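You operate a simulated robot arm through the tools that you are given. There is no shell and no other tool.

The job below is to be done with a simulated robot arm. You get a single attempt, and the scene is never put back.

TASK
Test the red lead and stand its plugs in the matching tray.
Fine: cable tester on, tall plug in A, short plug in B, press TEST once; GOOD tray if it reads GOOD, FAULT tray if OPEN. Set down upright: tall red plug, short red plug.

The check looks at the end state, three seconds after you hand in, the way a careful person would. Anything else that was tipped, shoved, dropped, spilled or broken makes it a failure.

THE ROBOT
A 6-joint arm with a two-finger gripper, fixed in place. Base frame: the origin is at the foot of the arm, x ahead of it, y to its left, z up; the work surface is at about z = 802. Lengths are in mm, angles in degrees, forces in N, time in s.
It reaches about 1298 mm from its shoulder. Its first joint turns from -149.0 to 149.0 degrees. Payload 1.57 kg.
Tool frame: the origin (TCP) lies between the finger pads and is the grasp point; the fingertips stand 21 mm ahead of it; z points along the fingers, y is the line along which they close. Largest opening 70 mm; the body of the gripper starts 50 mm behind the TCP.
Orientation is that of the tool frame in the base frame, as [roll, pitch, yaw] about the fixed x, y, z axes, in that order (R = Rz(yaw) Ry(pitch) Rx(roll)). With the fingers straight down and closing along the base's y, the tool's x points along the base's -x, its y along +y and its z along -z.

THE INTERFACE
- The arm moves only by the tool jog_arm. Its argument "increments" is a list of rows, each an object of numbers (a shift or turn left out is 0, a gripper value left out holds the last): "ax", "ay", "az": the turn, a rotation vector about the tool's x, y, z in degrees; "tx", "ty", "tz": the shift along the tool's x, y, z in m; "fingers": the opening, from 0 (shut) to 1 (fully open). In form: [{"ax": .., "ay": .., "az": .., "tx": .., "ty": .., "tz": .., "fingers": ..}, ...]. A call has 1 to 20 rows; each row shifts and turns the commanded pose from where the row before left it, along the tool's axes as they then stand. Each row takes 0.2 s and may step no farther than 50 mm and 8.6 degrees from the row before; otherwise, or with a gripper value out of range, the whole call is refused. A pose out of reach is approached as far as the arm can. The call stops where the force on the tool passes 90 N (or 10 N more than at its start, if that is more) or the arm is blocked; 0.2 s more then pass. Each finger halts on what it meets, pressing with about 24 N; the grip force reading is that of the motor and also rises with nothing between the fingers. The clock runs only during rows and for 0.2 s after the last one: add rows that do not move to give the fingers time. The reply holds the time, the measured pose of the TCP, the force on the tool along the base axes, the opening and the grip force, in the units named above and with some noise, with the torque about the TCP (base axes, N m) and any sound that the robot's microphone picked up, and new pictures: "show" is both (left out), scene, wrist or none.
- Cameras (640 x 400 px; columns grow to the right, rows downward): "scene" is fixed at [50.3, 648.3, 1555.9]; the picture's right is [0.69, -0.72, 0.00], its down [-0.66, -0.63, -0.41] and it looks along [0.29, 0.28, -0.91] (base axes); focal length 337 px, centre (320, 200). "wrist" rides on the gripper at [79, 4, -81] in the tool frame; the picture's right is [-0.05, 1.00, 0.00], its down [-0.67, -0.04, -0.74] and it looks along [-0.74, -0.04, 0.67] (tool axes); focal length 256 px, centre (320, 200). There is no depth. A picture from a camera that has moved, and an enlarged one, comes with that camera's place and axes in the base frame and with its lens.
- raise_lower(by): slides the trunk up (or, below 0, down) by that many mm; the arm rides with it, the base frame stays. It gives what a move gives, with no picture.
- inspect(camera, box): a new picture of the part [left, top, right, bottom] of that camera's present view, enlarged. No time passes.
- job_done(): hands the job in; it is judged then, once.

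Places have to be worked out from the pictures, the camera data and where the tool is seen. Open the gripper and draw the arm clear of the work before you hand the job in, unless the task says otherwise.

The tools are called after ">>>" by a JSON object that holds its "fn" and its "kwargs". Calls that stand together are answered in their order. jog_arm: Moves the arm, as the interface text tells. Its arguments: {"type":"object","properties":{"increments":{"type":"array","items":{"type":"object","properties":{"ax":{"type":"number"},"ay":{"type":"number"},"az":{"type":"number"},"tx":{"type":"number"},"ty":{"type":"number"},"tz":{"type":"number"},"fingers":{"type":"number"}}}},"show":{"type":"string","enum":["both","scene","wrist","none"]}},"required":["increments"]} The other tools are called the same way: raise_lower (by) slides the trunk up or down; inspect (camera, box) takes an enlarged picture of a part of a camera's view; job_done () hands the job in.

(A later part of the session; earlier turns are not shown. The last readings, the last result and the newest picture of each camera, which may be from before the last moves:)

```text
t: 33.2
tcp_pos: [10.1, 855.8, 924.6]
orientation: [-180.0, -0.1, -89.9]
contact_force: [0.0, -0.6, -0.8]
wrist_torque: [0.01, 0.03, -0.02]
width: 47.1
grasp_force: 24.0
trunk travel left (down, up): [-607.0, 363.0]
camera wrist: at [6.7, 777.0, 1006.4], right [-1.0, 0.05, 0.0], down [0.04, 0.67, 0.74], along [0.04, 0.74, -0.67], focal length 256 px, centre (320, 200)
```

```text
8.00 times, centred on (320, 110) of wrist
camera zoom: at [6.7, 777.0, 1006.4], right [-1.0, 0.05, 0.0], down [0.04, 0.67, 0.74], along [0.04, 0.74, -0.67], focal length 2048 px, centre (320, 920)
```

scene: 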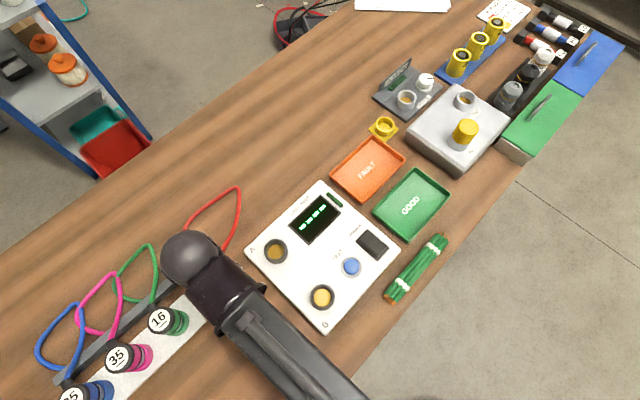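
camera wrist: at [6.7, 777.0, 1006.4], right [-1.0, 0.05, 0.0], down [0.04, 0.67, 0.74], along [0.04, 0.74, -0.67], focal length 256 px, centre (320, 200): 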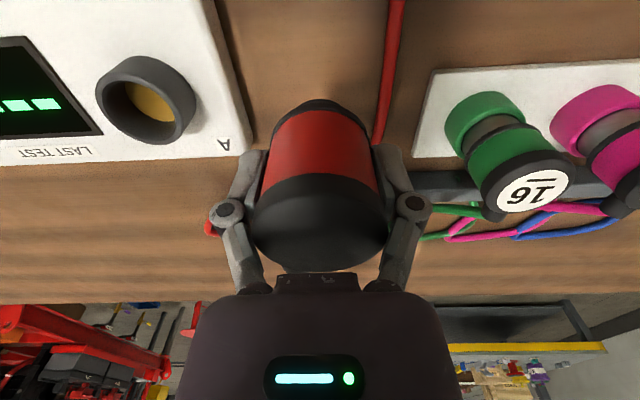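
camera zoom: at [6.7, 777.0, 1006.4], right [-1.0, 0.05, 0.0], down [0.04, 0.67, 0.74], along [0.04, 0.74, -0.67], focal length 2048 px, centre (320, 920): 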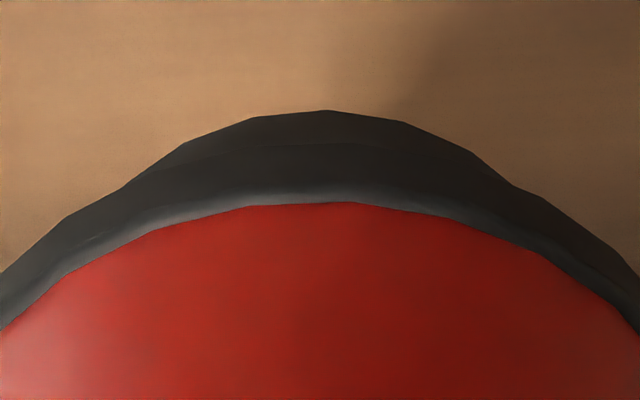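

The pin fits a circle of radius ≈ 18.3 mm centred about 1 mm to +y of the TCP. I'll move the plug to just beyond cup A (x 127, y 893) at this height so the wrist camera can see the cup nearly straight ahead and I can fix its position.

>>> {"fn": "jog_arm", "kwargs": {"increments": [{"ty": -0.0292, "tx": -0.0095}, {"ty": -0.0292, "tx": -0.0095}, {"ty": -0.0292, "tx": -0.0095}, {"ty": -0.0292, "tx": -0.0095}, {}, {}], "show": "both"}}

>>> {"fn": "inspect", "kwargs": {"camera": "wrist", "box": [255, 0, 385, 85]}}

>>> {"fn": "jog_arm", "kwargs": {"increments": [{}], "show": "none"}}

>>> {"fn": "jog_arm", "kwargs": {"increments": [{}], "show": "none"}}

>>> {"fn": "jog_arm", "kwargs": {"increments": [{}], "show": "none"}}

```text
t: 34.6
tcp_pos: [127.9, 890.8, 925.4]
orientation: [-180.0, 0.0, -90.1]
contact_force: [0.0, -0.5, -0.5]
wrist_torque: [0.0, -0.06, 0.04]
width: 47.2
grasp_force: 23.9
trunk travel left (down, up): [-607.0, 363.0]
camera wrist: at [123.8, 812.7, 1006.5], right [-1.0, 0.05, 0.0], down [0.04, 0.67, 0.74], along [0.04, 0.74, -0.67], focal length 256 px, centre (320, 200)
```

scene: 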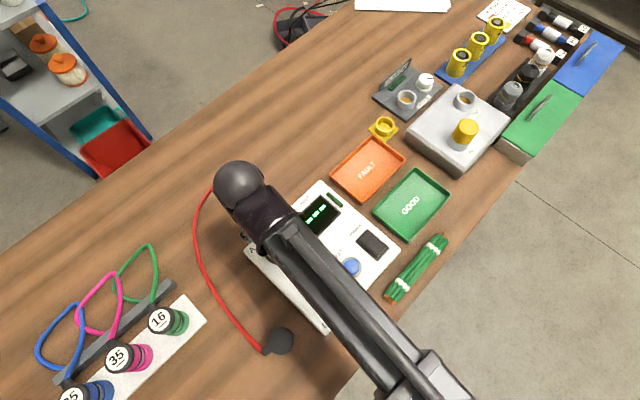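
wrist: 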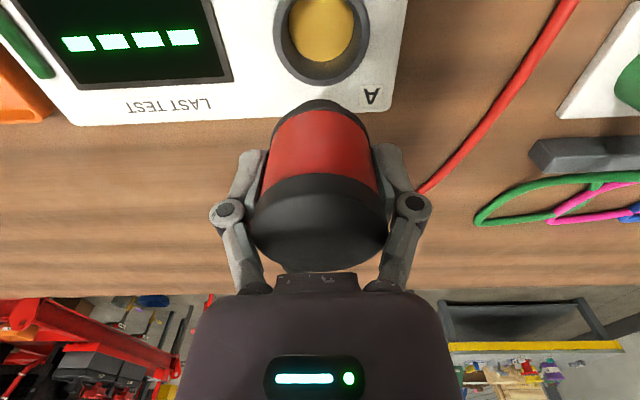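

```text
4.71 times, centred on (320, 42) of wrist
camera zoom: at [123.8, 812.7, 1006.5], right [-1.0, 0.05, 0.0], down [0.04, 0.67, 0.74], along [0.04, 0.74, -0.67], focal length 1205 px, centre (320, 941)
```

zoom: 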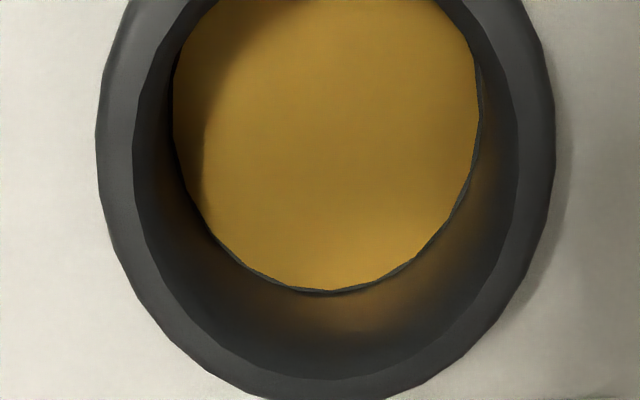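

```text
t: 35.0
tcp_pos: [127.6, 892.0, 924.2]
orientation: [-180.0, 0.0, -90.1]
contact_force: [0.3, 0.1, -1.5]
wrist_torque: [0.01, -0.02, 0.0]
width: 47.0
grasp_force: 23.5
trunk travel left (down, up): [-607.0, 363.0]
```

```text
t: 35.4
tcp_pos: [127.6, 890.8, 925.2]
orientation: [-179.9, 0.1, -90.1]
contact_force: [-0.7, -0.3, -1.5]
wrist_torque: [0.01, 0.0, -0.04]
width: 47.2
grasp_force: 23.9
trunk travel left (down, up): [-607.0, 363.0]
```

```text
t: 35.8
tcp_pos: [127.1, 890.2, 926.2]
orientation: [-179.9, 0.0, -90.0]
contact_force: [0.0, -0.3, -1.0]
wrist_torque: [0.01, 0.02, 0.01]
width: 47.3
grasp_force: 24.3
trunk travel left (down, up): [-607.0, 363.0]
```

The cup's bore measures ~42 mm against the ~36.6 mm pin, so there's about ±2.5 mm of slack. The cup is about 2.7 mm to -x of the TCP; I'll shift 10 mm toward -y and correct x so the full cup is in view.

>>> {"fn": "jog_arm", "kwargs": {"increments": [{"tx": 0.01, "ty": 0.0027}, {}, {}], "show": "none"}}

>>> {"fn": "inspect", "kwargs": {"camera": "wrist", "box": [245, 0, 395, 110]}}

>>> {"fn": "jog_arm", "kwargs": {"increments": [{}], "show": "none"}}

>>> {"fn": "jog_arm", "kwargs": {"increments": [{}], "show": "none"}}

```text
t: 36.6
tcp_pos: [125.3, 882.4, 926.1]
orientation: [-180.0, 0.0, -90.0]
contact_force: [-0.1, 0.3, -1.2]
wrist_torque: [0.0, 0.0, -0.01]
width: 47.1
grasp_force: 24.0
trunk travel left (down, up): [-607.0, 363.0]
```

```text
3.64 times, centred on (320, 55) of wrist
camera zoom: at [120.7, 803.3, 1006.4], right [-1.0, 0.05, 0.0], down [0.04, 0.67, 0.74], along [0.04, 0.74, -0.67], focal length 931 px, centre (320, 727)
```

zoom: 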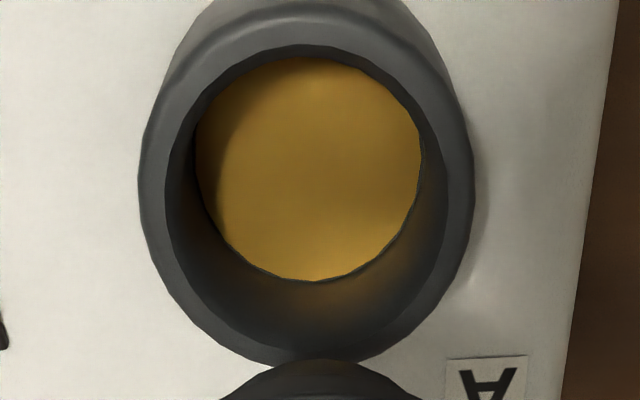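

```text
t: 37.0
tcp_pos: [125.8, 882.3, 925.7]
orientation: [-180.0, 0.0, -90.1]
contact_force: [0.0, -0.1, -1.5]
wrist_torque: [-0.02, 0.01, -0.02]
width: 47.3
grasp_force: 24.0
trunk travel left (down, up): [-607.0, 363.0]
```

```text
t: 37.4
tcp_pos: [124.3, 882.4, 926.2]
orientation: [-179.9, 0.0, -90.0]
contact_force: [0.2, 0.4, -0.6]
wrist_torque: [-0.01, -0.02, 0.01]
width: 47.0
grasp_force: 24.3
trunk travel left (down, up): [-607.0, 363.0]
```

From this view the cup centre is about 24.8 mm to -y and 0.7 mm to +x of the TCP, at rim height ≈ 849; this agrees with the scene estimate once its bias is taken out. I'll move the pin over the cup centre.

>>> {"fn": "jog_arm", "kwargs": {"increments": [{"tx": 0.0259, "ty": -0.0007}, {}, {}], "show": "both"}}

>>> {"fn": "raise_lower", "kwargs": {"by": -26}}

>>> {"fn": "inspect", "kwargs": {"camera": "wrist", "box": [245, 40, 395, 140]}}

```text
t: 38.2
tcp_pos: [126.2, 857.0, 924.4]
orientation: [180.0, 0.0, -90.0]
contact_force: [-0.6, 0.4, -0.8]
wrist_torque: [-0.01, 0.0, -0.04]
width: 47.4
grasp_force: 23.7
trunk travel left (down, up): [-607.0, 363.0]
camera wrist: at [121.5, 777.9, 1006.3], right [-1.0, 0.05, 0.0], down [0.04, 0.67, 0.74], along [0.04, 0.74, -0.67], focal length 256 px, centre (320, 200)
```

scene: 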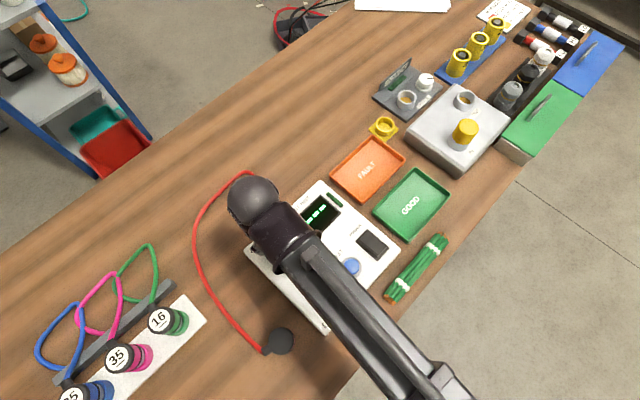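
wrist: 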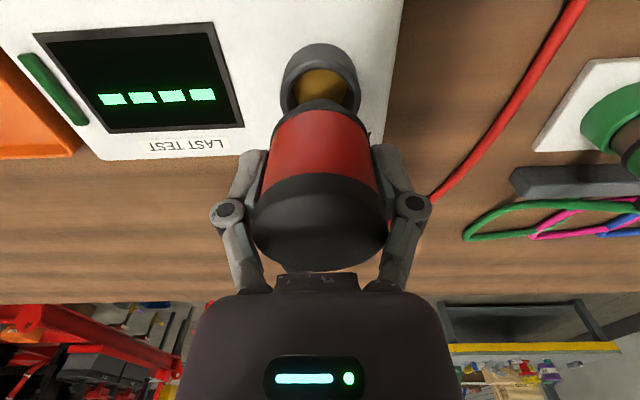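

```text
t: 38.9
tcp_pos: [124.5, 856.2, 899.7]
orientation: [-180.0, 0.0, -90.1]
contact_force: [-0.3, -0.1, -1.4]
wrist_torque: [0.01, -0.01, 0.04]
width: 47.2
grasp_force: 24.0
trunk travel left (down, up): [-581.0, 389.0]
```

```text
4.00 times, centred on (320, 90) of wrist
camera zoom: at [121.5, 777.7, 980.5], right [-1.0, 0.05, 0.0], down [0.04, 0.67, 0.74], along [0.04, 0.74, -0.67], focal length 1024 px, centre (320, 640)
```

zoom: 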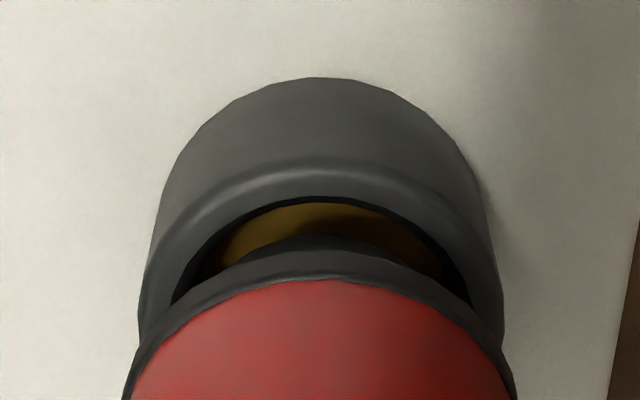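

The pin is centred in x within 0.3 mm, and the gaps suggest it should go about 1 mm to +y. I'll make that correction and lower in small steps, watching the force.

>>> {"fn": "jog_arm", "kwargs": {"increments": [{"tx": -0.001}, {}], "show": "none"}}

>>> {"fn": "raise_lower", "kwargs": {"by": -6}}

>>> {"fn": "raise_lower", "kwargs": {"by": -4}}

>>> {"fn": "inspect", "kwargs": {"camera": "wrist", "box": [245, 40, 395, 140]}}

```text
t: 39.5
tcp_pos: [125.2, 858.0, 899.6]
orientation: [-180.0, 0.0, -90.1]
contact_force: [-0.5, -0.4, -1.5]
wrist_torque: [0.03, 0.01, 0.0]
width: 47.3
grasp_force: 24.4
trunk travel left (down, up): [-581.0, 389.0]
```

```text
t: 40.1
tcp_pos: [125.5, 857.3, 893.1]
orientation: [180.0, -0.1, -90.0]
contact_force: [0.4, -7.1, -2.9]
wrist_torque: [-0.26, -0.01, 0.0]
width: 47.2
grasp_force: 24.2
trunk travel left (down, up): [-575.0, 395.0]
```

```text
t: 40.6
tcp_pos: [125.6, 857.2, 889.2]
orientation: [180.0, -0.1, -89.9]
contact_force: [-0.1, -9.4, -2.6]
wrist_torque: [-0.35, -0.03, -0.01]
width: 47.2
grasp_force: 24.5
trunk travel left (down, up): [-571.0, 399.0]
```

```text
4.00 times, centred on (320, 90) of wrist
camera zoom: at [121.2, 778.3, 970.8], right [-1.0, 0.05, 0.0], down [0.04, 0.67, 0.74], along [0.04, 0.74, -0.67], focal length 1024 px, centre (320, 640)
```

zoom: 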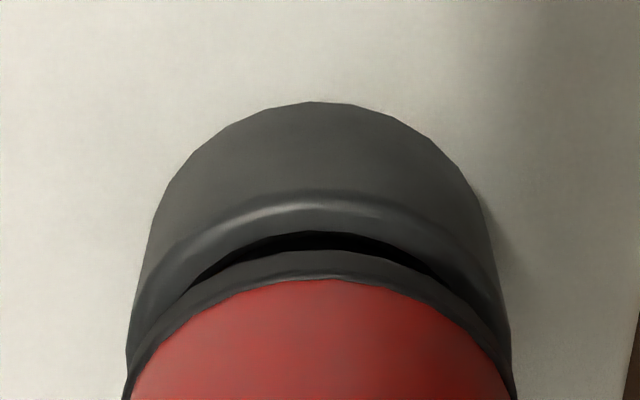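

The tool feels about 9 N toward -y, so the pin touches the far (+y) wall of the cup: I over-corrected. I'll back off 1.2 mm toward -y and recheck the force.

>>> {"fn": "jog_arm", "kwargs": {"increments": [{"tx": 0.0012}, {}], "show": "none"}}

```text
t: 41.2
tcp_pos: [124.9, 857.7, 889.5]
orientation: [179.9, -0.1, -90.0]
contact_force: [1.8, -5.0, -0.4]
wrist_torque: [-0.13, -0.03, -0.01]
width: 47.2
grasp_force: 23.8
trunk travel left (down, up): [-571.0, 399.0]
```

Still about 5 N toward -y; I'll shift another 2 mm toward -y.

>>> {"fn": "jog_arm", "kwargs": {"increments": [{"tx": 0.002}, {}], "show": "none"}}

>>> {"fn": "jog_arm", "kwargs": {"increments": [{}], "show": "none"}}

```text
t: 41.8
tcp_pos: [124.7, 853.9, 889.6]
orientation: [179.9, 0.0, -90.0]
contact_force: [0.4, 0.1, -0.9]
wrist_torque: [0.0, -0.02, 0.01]
width: 47.1
grasp_force: 24.5
trunk travel left (down, up): [-571.0, 399.0]
```

```text
t: 42.2
tcp_pos: [124.0, 853.6, 889.3]
orientation: [-179.9, 0.0, -90.0]
contact_force: [-0.2, 1.3, -1.3]
wrist_torque: [0.05, -0.02, -0.02]
width: 47.1
grasp_force: 24.1
trunk travel left (down, up): [-571.0, 399.0]
```

The side force is gone. I'll continue lowering in small steps until the plug seats.

>>> {"fn": "raise_lower", "kwargs": {"by": -4}}

>>> {"fn": "raise_lower", "kwargs": {"by": -3}}

>>> {"fn": "raise_lower", "kwargs": {"by": -2}}

```text
t: 42.7
tcp_pos: [124.5, 855.2, 884.7]
orientation: [-180.0, 0.0, -89.9]
contact_force: [-0.3, 2.1, -2.2]
wrist_torque: [0.08, 0.0, 0.03]
width: 47.1
grasp_force: 23.8
trunk travel left (down, up): [-567.0, 403.0]
```

```text
t: 43.3
tcp_pos: [124.1, 853.7, 881.9]
orientation: [-180.0, 0.0, -90.0]
contact_force: [0.0, 2.7, -0.9]
wrist_torque: [0.09, 0.01, 0.01]
width: 47.0
grasp_force: 24.1
trunk travel left (down, up): [-564.0, 406.0]
```

```text
t: 43.8
tcp_pos: [125.3, 854.4, 881.9]
orientation: [-179.9, 0.1, -90.0]
contact_force: [0.2, 6.3, 10.5]
wrist_torque: [0.16, 0.08, -0.03]
width: 47.4
grasp_force: 23.6
trunk travel left (down, up): [-562.0, 408.0]
```

An upward force of 10 N appeared at TCP z ≈ 881.7; I'll look to see whether the flange has seated on the cup rim.

>>> {"fn": "inspect", "kwargs": {"camera": "wrist", "box": [245, 40, 395, 140]}}

>>> {"fn": "inspect", "kwargs": {"camera": "wrist", "box": [160, 20, 480, 240]}}

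```text
4.00 times, centred on (320, 90) of wrist
camera zoom: at [120.7, 775.4, 961.9], right [-1.0, 0.05, 0.0], down [0.04, 0.67, 0.75], along [0.04, 0.74, -0.67], focal length 1024 px, centre (320, 640)
```

zoom: 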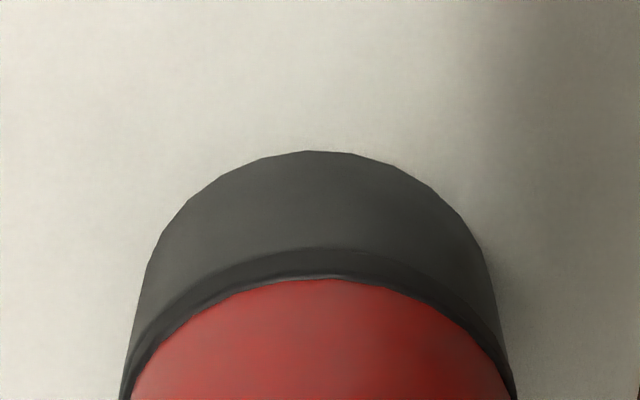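

```text
1.82 times, centred on (320, 130) of wrist
camera zoom: at [120.7, 775.4, 961.9], right [-1.0, 0.05, 0.0], down [0.04, 0.67, 0.75], along [0.04, 0.74, -0.67], focal length 465 px, centre (320, 327)
```

zoom: 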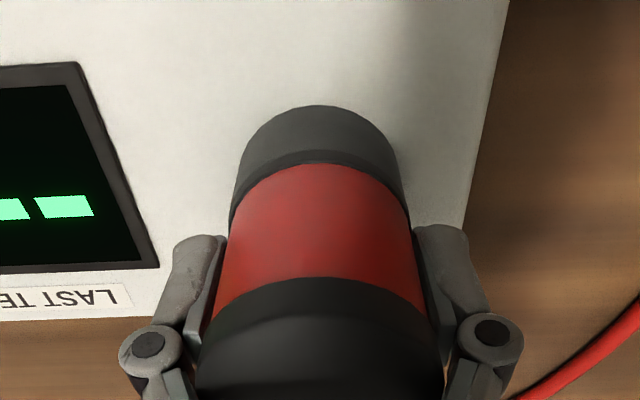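

The flange is flush on the cup rim. I'll relieve the small side load by moving 1 mm to +y and check the seating force once more.

>>> {"fn": "jog_arm", "kwargs": {"increments": [{"tx": -0.0012}, {}], "show": "none"}}

>>> {"fn": "raise_lower", "kwargs": {"by": -1}}

```text
t: 44.4
tcp_pos: [124.7, 854.3, 881.3]
orientation: [180.0, 0.0, -89.9]
contact_force: [1.2, -1.6, 6.6]
wrist_torque: [0.12, -0.04, -0.02]
width: 47.4
grasp_force: 24.1
trunk travel left (down, up): [-562.0, 408.0]
```

```text
t: 44.9
tcp_pos: [124.9, 853.8, 881.4]
orientation: [179.9, 0.1, -90.0]
contact_force: [4.1, -0.3, 18.4]
wrist_torque: [-0.24, 0.06, -0.03]
width: 47.0
grasp_force: 24.2
trunk travel left (down, up): [-561.0, 409.0]
```

It is seated. I'll ease off 1 mm, open the fingers, and then lift away.

>>> {"fn": "raise_lower", "kwargs": {"by": 1}}

>>> {"fn": "jog_arm", "kwargs": {"increments": [{"fingers": 1}, {}, {}], "show": "none"}}

>>> {"fn": "raise_lower", "kwargs": {"by": 75}}

>>> {"fn": "jog_arm", "kwargs": {"increments": [{}], "show": "both"}}

```text
t: 45.4
tcp_pos: [123.4, 854.5, 880.6]
orientation: [179.9, -0.1, -90.0]
contact_force: [1.5, -1.9, 6.2]
wrist_torque: [0.06, -0.08, -0.02]
width: 47.2
grasp_force: 23.9
trunk travel left (down, up): [-562.0, 408.0]
```

```text
t: 46.2
tcp_pos: [123.0, 855.7, 881.0]
orientation: [179.9, 0.1, -89.9]
contact_force: [0.8, 0.7, 0.2]
wrist_torque: [0.01, -0.01, 0.02]
width: 70.0
grasp_force: 0.0
trunk travel left (down, up): [-562.0, 408.0]
```

```text
t: 47.3
tcp_pos: [123.8, 855.2, 956.6]
orientation: [-180.0, 0.0, -90.0]
contact_force: [-0.1, -0.7, 0.3]
wrist_torque: [-0.01, 0.02, 0.0]
width: 69.7
grasp_force: 0.0
trunk travel left (down, up): [-637.0, 333.0]
```

```text
t: 47.7
tcp_pos: [124.7, 855.6, 955.2]
orientation: [-180.0, 0.0, -90.0]
contact_force: [-0.6, 0.4, 0.7]
wrist_torque: [0.0, 0.01, -0.02]
width: 70.0
grasp_force: 0.0
trunk travel left (down, up): [-637.0, 333.0]
camera wrist: at [120.4, 776.8, 1036.5], right [-1.0, 0.05, 0.0], down [0.04, 0.67, 0.74], along [0.04, 0.74, -0.67], focal length 256 px, centre (320, 200)
```

scene: 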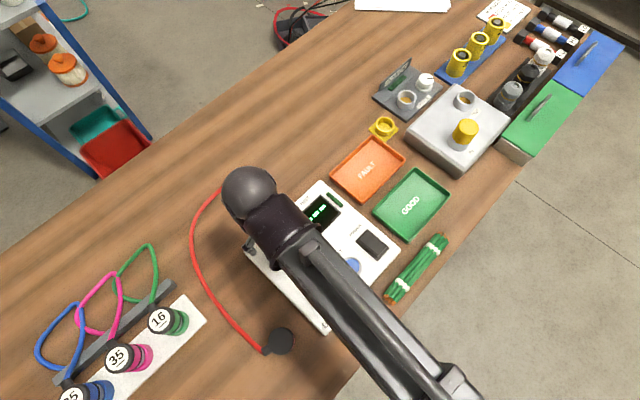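
wrist: 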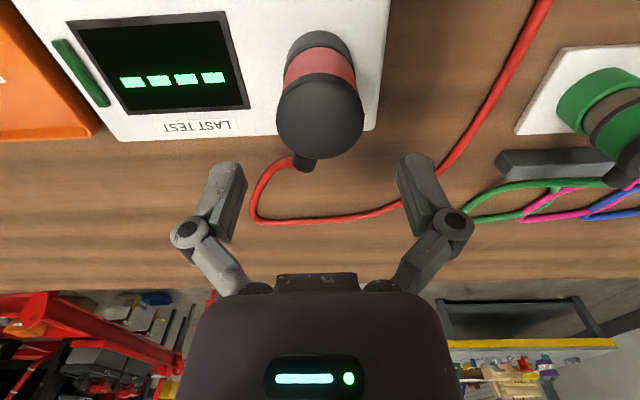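

The tall plug stands seated in A and the display still shows dashes. Next the short plug near (9, 716): its relief points -x, so I'll travel there and turn the tool back 90° to close along y.

>>> {"fn": "jog_arm", "kwargs": {"increments": [{"tx": 0.035, "ty": 0.0288}, {"tx": 0.035, "ty": 0.0288}, {"tx": 0.035, "ty": 0.0288}, {"tx": 0.035, "ty": 0.0288}, {"az": 8.182}, {"az": 8.182}, {"az": 8.182}, {"az": 8.182}, {"az": 8.182}, {"az": 8.182}, {"az": 8.182}, {"az": 8.182}, {"az": 8.182}, {"az": 8.182}, {"az": 8.18}, {}], "show": "both"}}

>>> {"fn": "inspect", "kwargs": {"camera": "wrist", "box": [260, 15, 400, 145]}}

>>> {"fn": "jog_arm", "kwargs": {"increments": [{}], "show": "none"}}

>>> {"fn": "jog_arm", "kwargs": {"increments": [{}], "show": "none"}}

```text
t: 51.1
tcp_pos: [9.6, 714.8, 956.4]
orientation: [180.0, 0.0, 179.9]
contact_force: [-0.5, 0.5, 0.5]
wrist_torque: [0.01, -0.05, -0.01]
width: 69.9
grasp_force: 0.0
trunk travel left (down, up): [-637.0, 333.0]
camera wrist: at [-69.2, 720.2, 1036.5], right [0.06, 1.0, 0.0], down [0.67, -0.04, 0.75], along [0.74, -0.04, -0.67], focal length 256 px, centre (320, 200)
```

scene: 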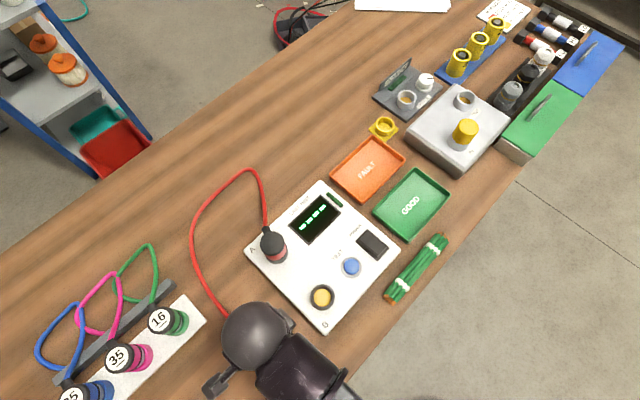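
wrist: 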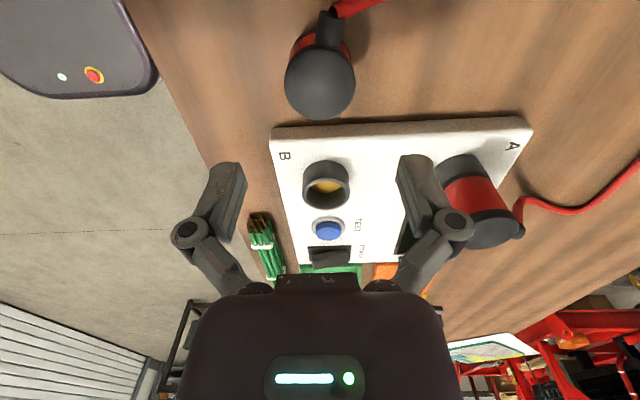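

```text
3.08 times, centred on (330, 80) of wrist
camera zoom: at [-69.2, 720.2, 1036.5], right [0.06, 1.0, 0.0], down [0.67, -0.04, 0.75], along [0.74, -0.04, -0.67], focal length 788 px, centre (289, 569)
```

zoom: 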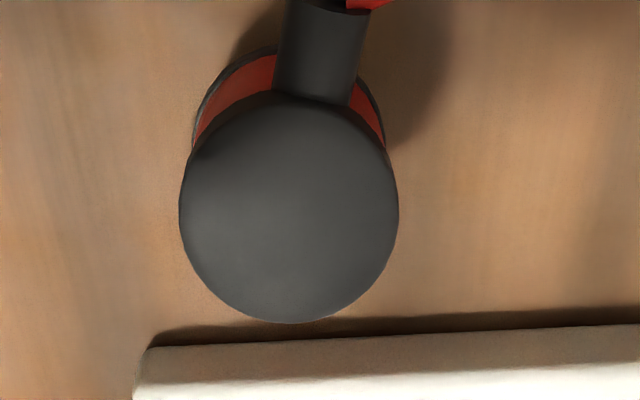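

```text
t: 51.5
tcp_pos: [9.0, 714.9, 955.9]
orientation: [-180.0, 0.0, -179.9]
contact_force: [-0.1, -0.2, 0.0]
wrist_torque: [0.0, -0.03, 0.02]
width: 69.8
grasp_force: 0.0
trunk travel left (down, up): [-637.0, 333.0]
```

```text
t: 51.9
tcp_pos: [10.1, 715.3, 955.8]
orientation: [180.0, -0.1, -180.0]
contact_force: [0.5, -1.2, 0.0]
wrist_torque: [-0.01, -0.01, 0.02]
width: 70.0
grasp_force: 0.0
trunk travel left (down, up): [-637.0, 333.0]
```

The short plug is centred under the tool within half a millimetre (cap ≈ 50 mm). I'll lower most of the way and look before gripping.

>>> {"fn": "raise_lower", "kwargs": {"by": -90}}

>>> {"fn": "inspect", "kwargs": {"camera": "wrist", "box": [160, 60, 480, 260]}}

```text
t: 53.2
tcp_pos: [8.5, 714.9, 865.3]
orientation: [180.0, 0.0, -180.0]
contact_force: [-0.6, 0.0, 0.1]
wrist_torque: [0.0, -0.02, -0.01]
width: 69.8
grasp_force: 0.0
trunk travel left (down, up): [-547.0, 423.0]
```

```text
2.00 times, centred on (320, 160) of wrist
camera zoom: at [-69.2, 720.0, 946.6], right [0.05, 1.0, 0.0], down [0.67, -0.04, 0.75], along [0.74, -0.04, -0.67], focal length 512 px, centre (320, 280)
```

zoom: 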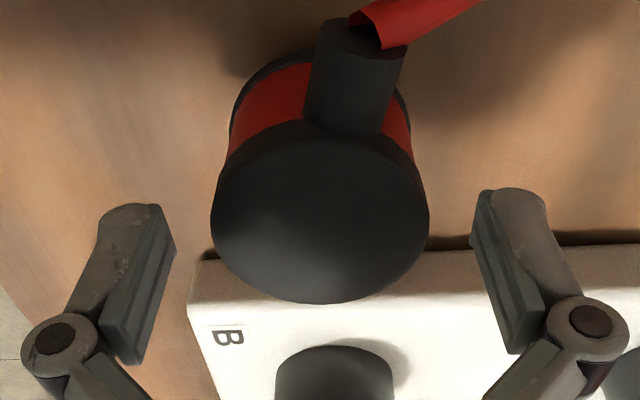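

Well centred between the fingers. I'll lower to TCP z ≈ 838 and close on the short plug.

>>> {"fn": "raise_lower", "kwargs": {"by": -27}}

>>> {"fn": "jog_arm", "kwargs": {"increments": [{"fingers": 0.78}, {}, {"fingers": 0}, {}, {}, {}], "show": "wrist"}}

```text
t: 53.9
tcp_pos: [10.8, 714.8, 838.2]
orientation: [179.9, 0.0, -179.9]
contact_force: [0.0, 0.2, 0.0]
wrist_torque: [0.0, -0.01, 0.0]
width: 70.2
grasp_force: 0.0
trunk travel left (down, up): [-520.0, 450.0]
```

```text
t: 55.3
tcp_pos: [10.0, 715.9, 838.0]
orientation: [-179.9, 0.1, -179.9]
contact_force: [-0.3, -0.6, 1.2]
wrist_torque: [0.0, -0.01, 0.02]
width: 47.0
grasp_force: 24.5
trunk travel left (down, up): [-520.0, 450.0]
camera wrist: at [-69.3, 720.0, 919.6], right [0.05, 1.0, 0.0], down [0.67, -0.04, 0.75], along [0.74, -0.04, -0.67], focal length 256 px, centre (320, 200)
```

wrist: 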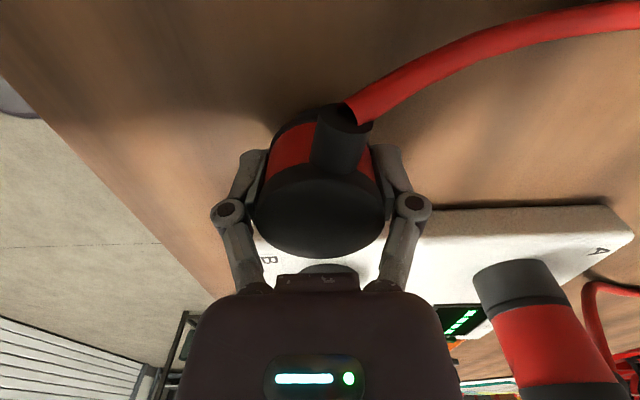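

The short plug is held at 47.0 mm. I'll lift it 88 mm and carry it just beyond cup B (x ≈ 149, y ≈ 715) to measure that cup the same way as A.

>>> {"fn": "raise_lower", "kwargs": {"by": 20}}

>>> {"fn": "raise_lower", "kwargs": {"by": 68}}

>>> {"fn": "jog_arm", "kwargs": {"increments": [{"tx": -0.0348}, {"tx": -0.0348}, {"tx": -0.0348}, {"tx": -0.0348}, {}, {}], "show": "both"}}

>>> {"fn": "inspect", "kwargs": {"camera": "wrist", "box": [245, 0, 395, 110]}}

>>> {"fn": "jog_arm", "kwargs": {"increments": [{}], "show": "none"}}

>>> {"fn": "jog_arm", "kwargs": {"increments": [{}], "show": "none"}}

>>> {"fn": "jog_arm", "kwargs": {"increments": [{}], "show": "none"}}

```text
t: 56.0
tcp_pos: [10.1, 715.8, 858.0]
orientation: [179.9, 0.0, -180.0]
contact_force: [-0.7, 0.2, -2.2]
wrist_torque: [0.03, 0.03, 0.01]
width: 46.9
grasp_force: 23.3
trunk travel left (down, up): [-540.0, 430.0]
```

```text
t: 57.0
tcp_pos: [9.8, 714.7, 926.4]
orientation: [-179.9, -0.1, -179.9]
contact_force: [-0.5, 0.1, -0.9]
wrist_torque: [-0.01, 0.01, 0.02]
width: 47.1
grasp_force: 24.2
trunk travel left (down, up): [-608.0, 362.0]
```

```text
t: 58.4
tcp_pos: [148.1, 715.8, 926.2]
orientation: [-180.0, 0.0, -180.0]
contact_force: [-0.5, 0.3, -1.0]
wrist_torque: [-0.01, -0.01, -0.01]
width: 46.8
grasp_force: 24.1
trunk travel left (down, up): [-608.0, 362.0]
camera wrist: at [69.8, 720.6, 1007.5], right [0.05, 1.0, 0.0], down [0.67, -0.04, 0.75], along [0.74, -0.04, -0.67], focal length 256 px, centre (320, 200)
```

scene: 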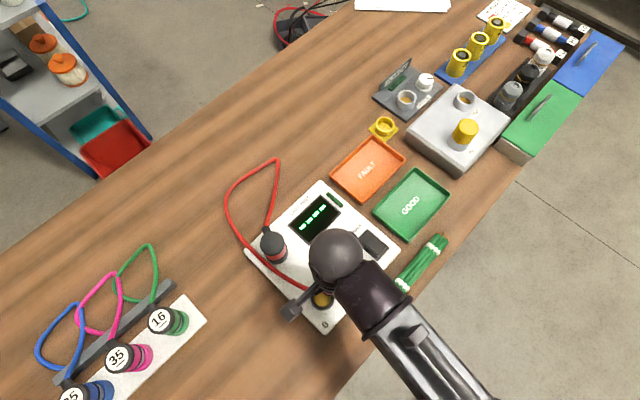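
wrist: 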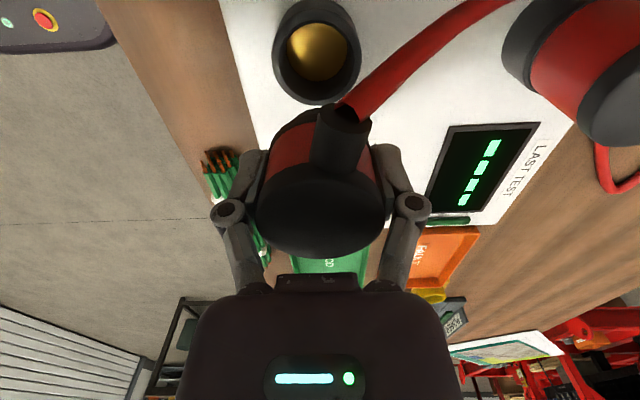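

```text
3.64 times, centred on (320, 55) of wrist
camera zoom: at [69.8, 720.6, 1007.5], right [0.05, 1.0, 0.0], down [0.67, -0.04, 0.75], along [0.74, -0.04, -0.67], focal length 931 px, centre (320, 727)
```

zoom: 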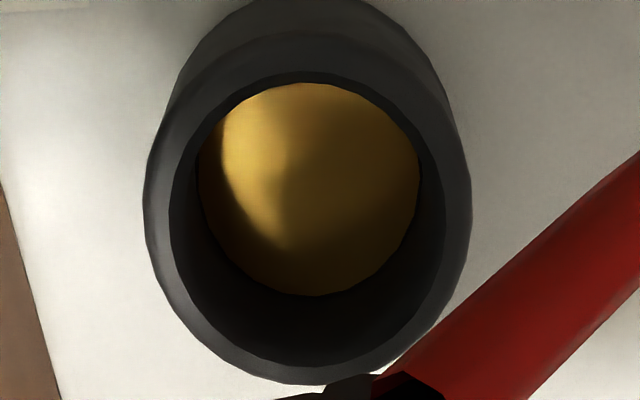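

```text
t: 58.8
tcp_pos: [147.9, 716.0, 926.4]
orientation: [-179.9, 0.0, -180.0]
contact_force: [-0.2, 0.7, -0.9]
wrist_torque: [-0.01, 0.03, 0.01]
width: 46.8
grasp_force: 23.8
trunk travel left (down, up): [-608.0, 362.0]
```

```text
t: 59.2
tcp_pos: [149.4, 715.5, 926.1]
orientation: [-180.0, 0.0, 180.0]
contact_force: [0.4, -0.5, -1.4]
wrist_torque: [0.0, -0.01, -0.06]
width: 47.0
grasp_force: 23.9
trunk travel left (down, up): [-608.0, 362.0]
```

```text
t: 59.6
tcp_pos: [148.9, 715.4, 926.3]
orientation: [-180.0, 0.0, -180.0]
contact_force: [0.6, -0.2, -0.9]
wrist_torque: [0.04, -0.02, -0.03]
width: 46.7
grasp_force: 24.1
trunk travel left (down, up): [-608.0, 362.0]
```

Cup B's centre comes out about 21–23 mm to -x and 0.6 mm to -y of the TCP. I'll move the pin over it and lower to just above the rim to check alignment.

>>> {"fn": "jog_arm", "kwargs": {"increments": [{"tx": 0.0235, "ty": -0.0006}, {}, {}], "show": "none"}}

>>> {"fn": "raise_lower", "kwargs": {"by": -33}}

>>> {"fn": "inspect", "kwargs": {"camera": "wrist", "box": [245, 40, 395, 140]}}

>>> {"fn": "inspect", "kwargs": {"camera": "scene", "box": [240, 210, 400, 330]}}

```text
t: 60.4
tcp_pos: [125.9, 714.6, 926.6]
orientation: [179.9, 0.0, -180.0]
contact_force: [0.8, 0.0, -1.6]
wrist_torque: [-0.01, -0.02, 0.01]
width: 47.0
grasp_force: 23.5
trunk travel left (down, up): [-608.0, 362.0]
```

```text
t: 61.2
tcp_pos: [123.6, 714.2, 893.5]
orientation: [-179.9, -0.1, 180.0]
contact_force: [0.2, 0.4, -1.4]
wrist_torque: [-0.01, 0.02, -0.01]
width: 46.8
grasp_force: 23.6
trunk travel left (down, up): [-575.0, 395.0]
```

```text
4.00 times, centred on (320, 90) of wrist
camera zoom: at [46.0, 719.9, 974.5], right [0.05, 1.0, 0.0], down [0.67, -0.04, 0.75], along [0.74, -0.04, -0.67], focal length 1024 px, centre (320, 640)
```

zoom: 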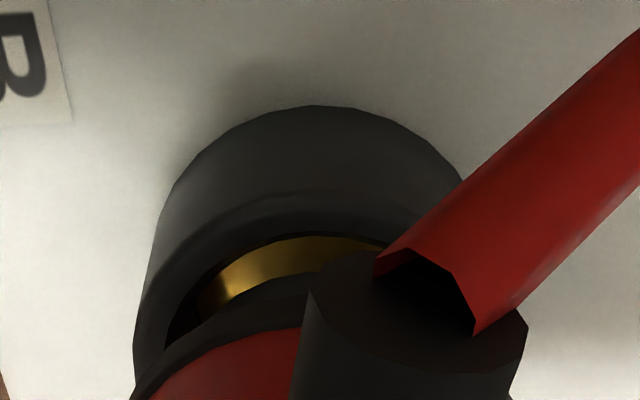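

```text
3.33 times, centred on (320, 270) of scene
camera zoom: at [50.3, 648.3, 1555.9], right [0.69, -0.72, 0.0], down [-0.66, -0.63, -0.41], along [0.29, 0.28, -0.91], focal length 1122 px, centre (320, -33)
```

zoom: 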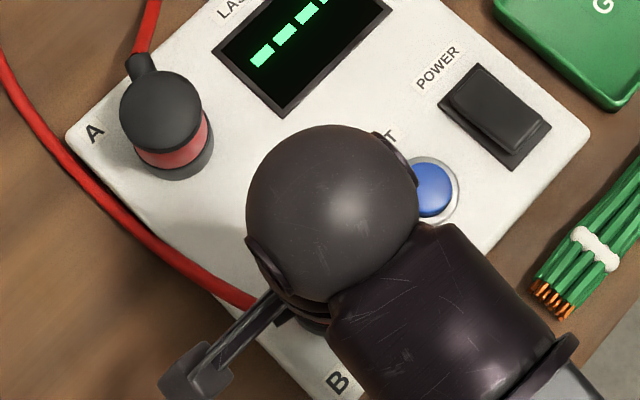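

With the rim at z ≈ 855.5 (from where the tall plug seated), the pin is centred within about 0.6 mm. I'll nudge 0.6 mm in +x and lower in steps, watching the side forces.

>>> {"fn": "jog_arm", "kwargs": {"increments": [{"tx": -0.0006}, {}], "show": "none"}}

>>> {"fn": "raise_lower", "kwargs": {"by": -5}}

>>> {"fn": "raise_lower", "kwargs": {"by": -4}}

```text
t: 61.8
tcp_pos: [124.0, 714.3, 892.2]
orientation: [-180.0, 0.1, -180.0]
contact_force: [-0.1, 0.0, -0.1]
wrist_torque: [0.0, 0.01, -0.01]
width: 47.0
grasp_force: 23.6
trunk travel left (down, up): [-575.0, 395.0]
```

```text
t: 62.4
tcp_pos: [124.8, 714.2, 888.9]
orientation: [179.9, 0.0, -180.0]
contact_force: [0.2, 0.3, -2.3]
wrist_torque: [0.0, -0.01, 0.02]
width: 46.5
grasp_force: 23.6
trunk travel left (down, up): [-570.0, 400.0]
```

```text
t: 62.9
tcp_pos: [124.6, 714.7, 884.8]
orientation: [-179.9, 0.0, 180.0]
contact_force: [-0.3, 0.3, -1.2]
wrist_torque: [0.01, 0.01, -0.02]
width: 46.6
grasp_force: 23.5
trunk travel left (down, up): [-566.0, 404.0]
```

No contact forces; the pin is entering freely. Continuing down to the expected seat at TCP z ≈ 874.

>>> {"fn": "raise_lower", "kwargs": {"by": -5}}

>>> {"fn": "raise_lower", "kwargs": {"by": -3}}

>>> {"fn": "raise_lower", "kwargs": {"by": -2}}

>>> {"fn": "inspect", "kwargs": {"camera": "wrist", "box": [200, 20, 440, 180]}}

```text
t: 63.4
tcp_pos: [126.7, 715.0, 879.3]
orientation: [180.0, 0.0, -179.9]
contact_force: [0.5, 0.9, -0.7]
wrist_torque: [0.01, 0.01, 0.0]
width: 46.8
grasp_force: 24.2
trunk travel left (down, up): [-561.0, 409.0]
```

```text
t: 64.0
tcp_pos: [125.3, 712.8, 876.1]
orientation: [180.0, -0.1, 179.9]
contact_force: [-0.3, -0.2, -1.2]
wrist_torque: [-0.03, 0.01, -0.01]
width: 47.0
grasp_force: 23.4
trunk travel left (down, up): [-558.0, 412.0]
```

```text
t: 64.5
tcp_pos: [125.1, 713.5, 873.9]
orientation: [-180.0, 0.0, 180.0]
contact_force: [-0.6, -0.7, -0.9]
wrist_torque: [-0.05, -0.01, -0.02]
width: 46.9
grasp_force: 23.9
trunk travel left (down, up): [-556.0, 414.0]
```

```text
2.50 times, centred on (320, 100) of wrist
camera zoom: at [46.3, 719.8, 955.4], right [0.05, 1.0, 0.0], down [0.67, -0.04, 0.74], along [0.74, -0.04, -0.67], focal length 640 px, centre (320, 450)
```

zoom: 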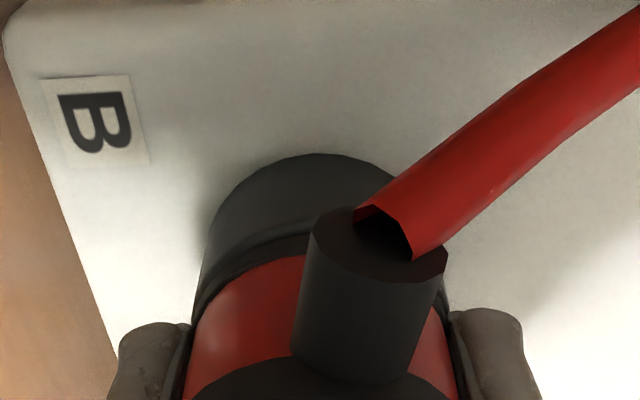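

The flange is almost on the rim but there's no seating force yet; I'll go down in 1 mm steps.

>>> {"fn": "raise_lower", "kwargs": {"by": -1}}

>>> {"fn": "raise_lower", "kwargs": {"by": -1}}

```text
t: 65.0
tcp_pos: [125.0, 714.4, 873.3]
orientation: [-179.9, 0.0, -180.0]
contact_force: [0.3, 1.0, 1.8]
wrist_torque: [0.08, 0.01, 0.01]
width: 46.6
grasp_force: 23.9
trunk travel left (down, up): [-555.0, 415.0]
```

```text
t: 65.5
tcp_pos: [125.4, 715.7, 874.2]
orientation: [179.8, 0.1, -180.0]
contact_force: [0.3, 5.5, 20.9]
wrist_torque: [0.24, 0.0, 0.0]
width: 46.9
grasp_force: 24.4
trunk travel left (down, up): [-554.0, 416.0]
```

Seated: 21 N upward at TCP z ≈ 873.5. I'll ease off 1 mm, open, and lift away.

>>> {"fn": "raise_lower", "kwargs": {"by": 1}}

>>> {"fn": "jog_arm", "kwargs": {"increments": [{"fingers": 1}, {}, {}], "show": "none"}}

>>> {"fn": "raise_lower", "kwargs": {"by": 80}}

>>> {"fn": "jog_arm", "kwargs": {"increments": [{}], "show": "both"}}

```text
t: 66.0
tcp_pos: [126.2, 715.0, 872.3]
orientation: [-179.9, 0.0, 180.0]
contact_force: [2.2, 4.6, 8.9]
wrist_torque: [0.35, -0.01, 0.0]
width: 46.6
grasp_force: 23.7
trunk travel left (down, up): [-555.0, 415.0]
```

```text
t: 66.8
tcp_pos: [124.4, 714.7, 873.9]
orientation: [-179.9, 0.0, 179.9]
contact_force: [-1.1, -0.3, -0.8]
wrist_torque: [0.01, -0.01, -0.03]
width: 69.9
grasp_force: 0.1
trunk travel left (down, up): [-555.0, 415.0]
```

```text
t: 68.0
tcp_pos: [125.3, 715.7, 953.8]
orientation: [179.9, 0.0, -180.0]
contact_force: [0.9, 0.3, 0.1]
wrist_torque: [-0.01, 0.0, -0.02]
width: 69.9
grasp_force: 0.0
trunk travel left (down, up): [-635.0, 335.0]
```

```text
t: 68.4
tcp_pos: [124.6, 714.8, 953.3]
orientation: [180.0, 0.1, 180.0]
contact_force: [-0.1, 0.1, -0.3]
wrist_torque: [-0.01, -0.03, 0.0]
width: 70.1
grasp_force: 0.1
trunk travel left (down, up): [-635.0, 335.0]
camera wrist: at [46.3, 719.8, 1034.5], right [0.05, 1.0, 0.0], down [0.67, -0.04, 0.75], along [0.74, -0.04, -0.67], focal length 256 px, centre (320, 200)
```

scene: 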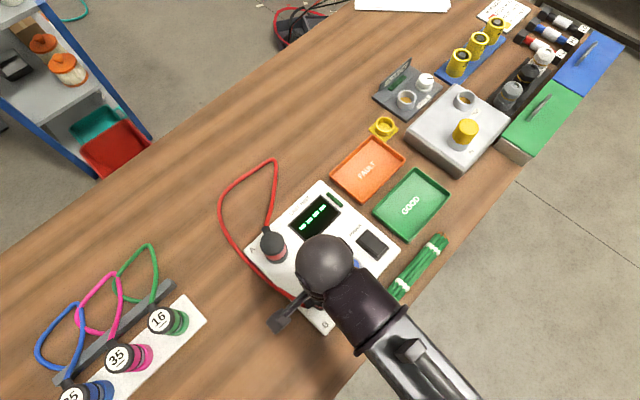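
wrist: 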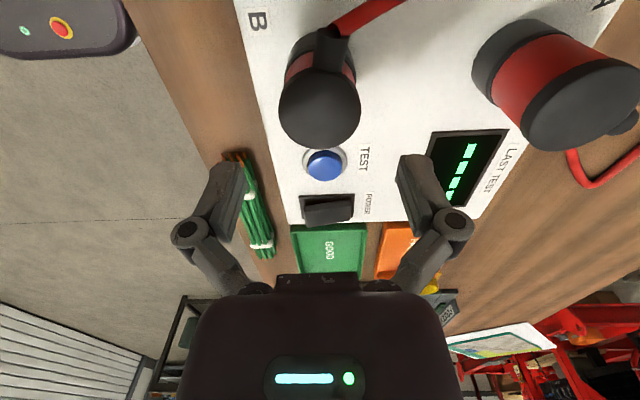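

Both plugs are seated, A tall and B short, display still "- - - -". Now I'll measure the TEST button and the labels in the wrist view.

>>> {"fn": "inspect", "kwargs": {"camera": "wrist", "box": [275, 130, 375, 195]}}

>>> {"fn": "inspect", "kwargs": {"camera": "scene", "box": [245, 215, 335, 305]}}

```text
6.15 times, centred on (325, 162) of wrist
camera zoom: at [46.3, 719.8, 1034.5], right [0.05, 1.0, 0.0], down [0.67, -0.04, 0.75], along [0.74, -0.04, -0.67], focal length 1575 px, centre (289, 431)
```

zoom: 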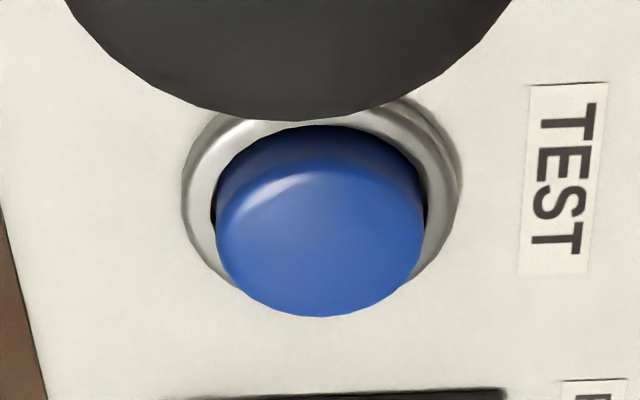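

```text
4.44 times, centred on (290, 260) of scene
camera zoom: at [50.3, 648.3, 1555.9], right [0.69, -0.72, 0.0], down [-0.66, -0.63, -0.41], along [0.29, 0.28, -0.91], focal length 1496 px, centre (453, -67)
```

zoom: 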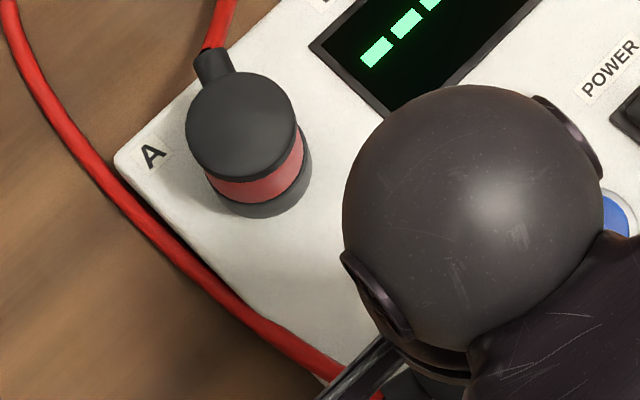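

The TEST button's top is at about (213.5, 715.5, 841). I'll close the fingers and move above it at the current height, clear of the plug tops.

>>> {"fn": "jog_arm", "kwargs": {"increments": [{"tx": -0.0443, "ty": 0.0002}, {"tx": -0.0443, "fingers": 0}, {}, {}, {}, {}], "show": "both"}}

>>> {"fn": "jog_arm", "kwargs": {"increments": [{}], "show": "none"}}

>>> {"fn": "jog_arm", "kwargs": {"increments": [{}], "show": "none"}}

>>> {"fn": "inspect", "kwargs": {"camera": "scene", "box": [240, 180, 400, 340]}}

```text
t: 69.8
tcp_pos: [217.2, 716.3, 953.0]
orientation: [180.0, 0.0, 180.0]
contact_force: [0.5, 0.2, -0.4]
wrist_torque: [0.0, 0.03, 0.01]
width: 0.0
grasp_force: 24.0
trunk travel left (down, up): [-635.0, 335.0]
camera wrist: at [138.4, 720.7, 1034.6], right [0.05, 1.0, 0.0], down [0.67, -0.04, 0.75], along [0.74, -0.04, -0.67], focal length 256 px, centre (320, 200)
```

scene: 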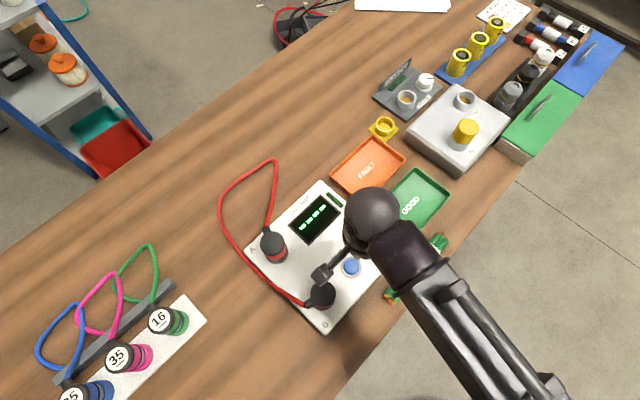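
wrist: 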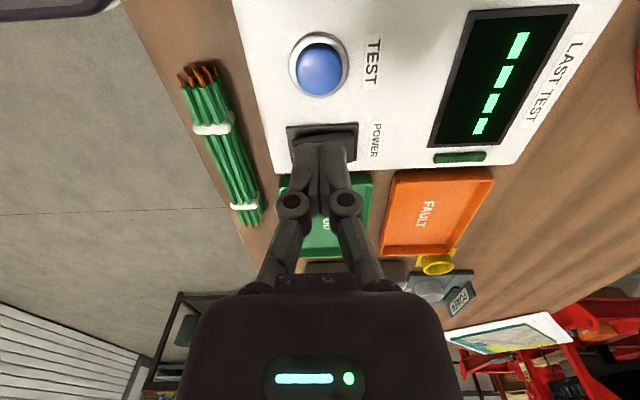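

```text
t: 70.2
tcp_pos: [216.0, 715.9, 953.1]
orientation: [-180.0, 0.0, 179.9]
contact_force: [-0.7, 0.0, 0.4]
wrist_torque: [0.01, -0.03, 0.0]
width: 0.1
grasp_force: 23.5
trunk travel left (down, up): [-635.0, 335.0]
```

```text
t: 70.6
tcp_pos: [217.3, 715.2, 953.2]
orientation: [180.0, -0.1, 180.0]
contact_force: [-0.5, -0.1, 0.4]
wrist_torque: [-0.02, 0.0, -0.02]
width: 0.0
grasp_force: 24.2
trunk travel left (down, up): [-635.0, 335.0]
```

```text
2.50 times, centred on (320, 260) of scene
camera zoom: at [50.3, 648.3, 1555.9], right [0.69, -0.72, 0.0], down [-0.66, -0.63, -0.41], along [0.29, 0.28, -0.91], focal length 842 px, centre (320, 50)
```

zoom: 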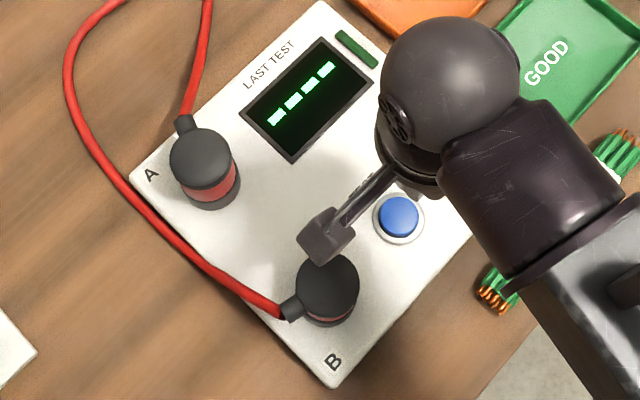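

The TCP averages (216.8, 715.8). I'll zoom to see the button's offset from the tool before pressing.

>>> {"fn": "inspect", "kwargs": {"camera": "wrist", "box": [270, 20, 370, 120]}}

```text
4.00 times, centred on (320, 70) of wrist
camera zoom: at [138.4, 720.7, 1034.5], right [0.05, 1.0, 0.0], down [0.67, -0.04, 0.75], along [0.74, -0.04, -0.67], focal length 1024 px, centre (320, 720)
```

zoom: 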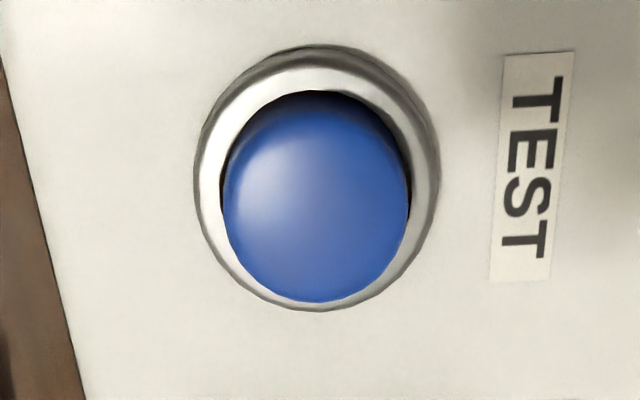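

The button centre is 3 mm to -x and 0.8 mm to -y of the tool. I'll correct that and lower to just above the button.

>>> {"fn": "jog_arm", "kwargs": {"increments": [{"tx": 0.003, "ty": -0.0008}, {}], "show": "none"}}

>>> {"fn": "raise_lower", "kwargs": {"by": -84}}

>>> {"fn": "inspect", "kwargs": {"camera": "scene", "box": [240, 180, 400, 340]}}

```text
t: 71.2
tcp_pos: [212.4, 713.5, 952.4]
orientation: [180.0, 0.0, 179.9]
contact_force: [-0.5, 0.3, -0.4]
wrist_torque: [0.0, 0.01, 0.0]
width: 0.0
grasp_force: 23.7
trunk travel left (down, up): [-635.0, 335.0]
```

```text
t: 72.4
tcp_pos: [213.4, 714.8, 868.9]
orientation: [179.9, 0.0, 179.9]
contact_force: [0.1, -0.6, 0.2]
wrist_torque: [0.0, 0.02, 0.02]
width: 0.2
grasp_force: 24.1
trunk travel left (down, up): [-551.0, 419.0]
```

```text
2.50 times, centred on (320, 260) of scene
camera zoom: at [50.3, 648.3, 1555.9], right [0.69, -0.72, 0.0], down [-0.66, -0.63, -0.41], along [0.29, 0.28, -0.91], focal length 842 px, centre (320, 50)
```

zoom: 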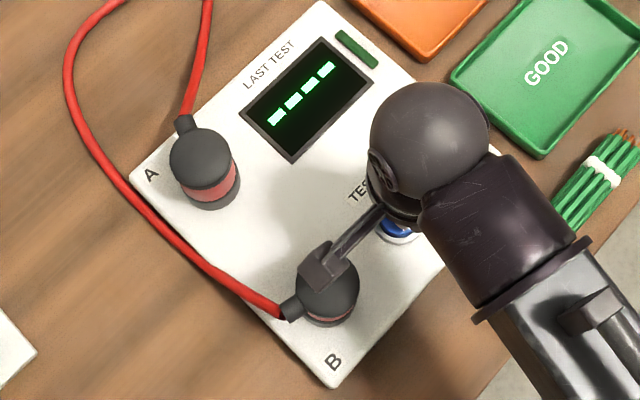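

The fingertips are over the button at z ≈ 848. I'll press downward in 2–3 mm steps until contact.

>>> {"fn": "raise_lower", "kwargs": {"by": -3}}

>>> {"fn": "raise_lower", "kwargs": {"by": -2}}

>>> {"fn": "raise_lower", "kwargs": {"by": -2}}

```text
t: 72.9
tcp_pos: [213.8, 714.5, 865.3]
orientation: [-180.0, 0.0, 180.0]
contact_force: [-0.5, 0.4, 0.3]
wrist_torque: [0.0, 0.0, 0.0]
width: 0.0
grasp_force: 23.9
trunk travel left (down, up): [-548.0, 422.0]
```

```text
t: 73.4
tcp_pos: [213.0, 714.9, 864.7]
orientation: [179.9, 0.0, -180.0]
contact_force: [0.3, 0.1, -1.1]
wrist_torque: [0.03, 0.03, 0.02]
width: 0.0
grasp_force: 23.8
trunk travel left (down, up): [-546.0, 424.0]
```

```text
t: 73.9
tcp_pos: [214.0, 714.4, 862.2]
orientation: [-179.9, 0.0, 179.9]
contact_force: [0.1, 0.3, 1.0]
wrist_torque: [0.01, 0.02, -0.01]
width: 0.0
grasp_force: 24.0
trunk travel left (down, up): [-544.0, 426.0]
```

No contact yet at tip z ≈ 841; continuing one step at a time.

>>> {"fn": "raise_lower", "kwargs": {"by": -2}}

>>> {"fn": "raise_lower", "kwargs": {"by": -1.5}}

>>> {"fn": "inspect", "kwargs": {"camera": "scene", "box": [240, 180, 400, 340]}}

```text
t: 74.5
tcp_pos: [214.4, 713.9, 860.1]
orientation: [-180.0, 0.0, -180.0]
contact_force: [-0.2, 0.9, 2.0]
wrist_torque: [0.0, -0.05, 0.01]
width: 6.1
grasp_force: 28.8
trunk travel left (down, up): [-542.0, 428.0]
```

```text
t: 75.0
tcp_pos: [213.6, 714.9, 859.0]
orientation: [-180.0, 0.0, -179.9]
contact_force: [0.2, 0.6, 2.0]
wrist_torque: [0.0, -0.02, 0.0]
width: 6.1
grasp_force: 28.1
trunk travel left (down, up): [-540.0, 430.0]
heard: click
```

```text
2.50 times, centred on (320, 260) of scene
camera zoom: at [50.3, 648.3, 1555.9], right [0.69, -0.72, 0.0], down [-0.66, -0.63, -0.41], along [0.29, 0.28, -0.91], focal length 842 px, centre (320, 50)
```

zoom: 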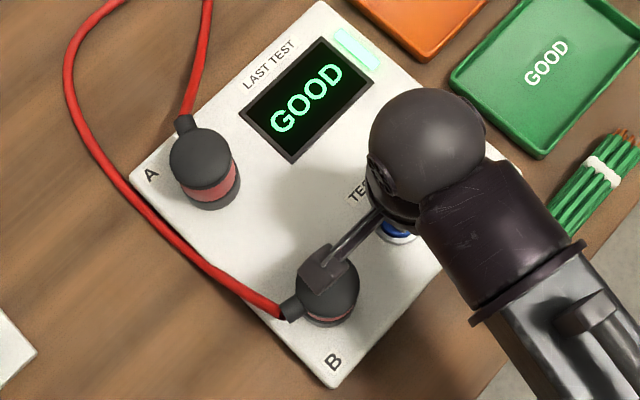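

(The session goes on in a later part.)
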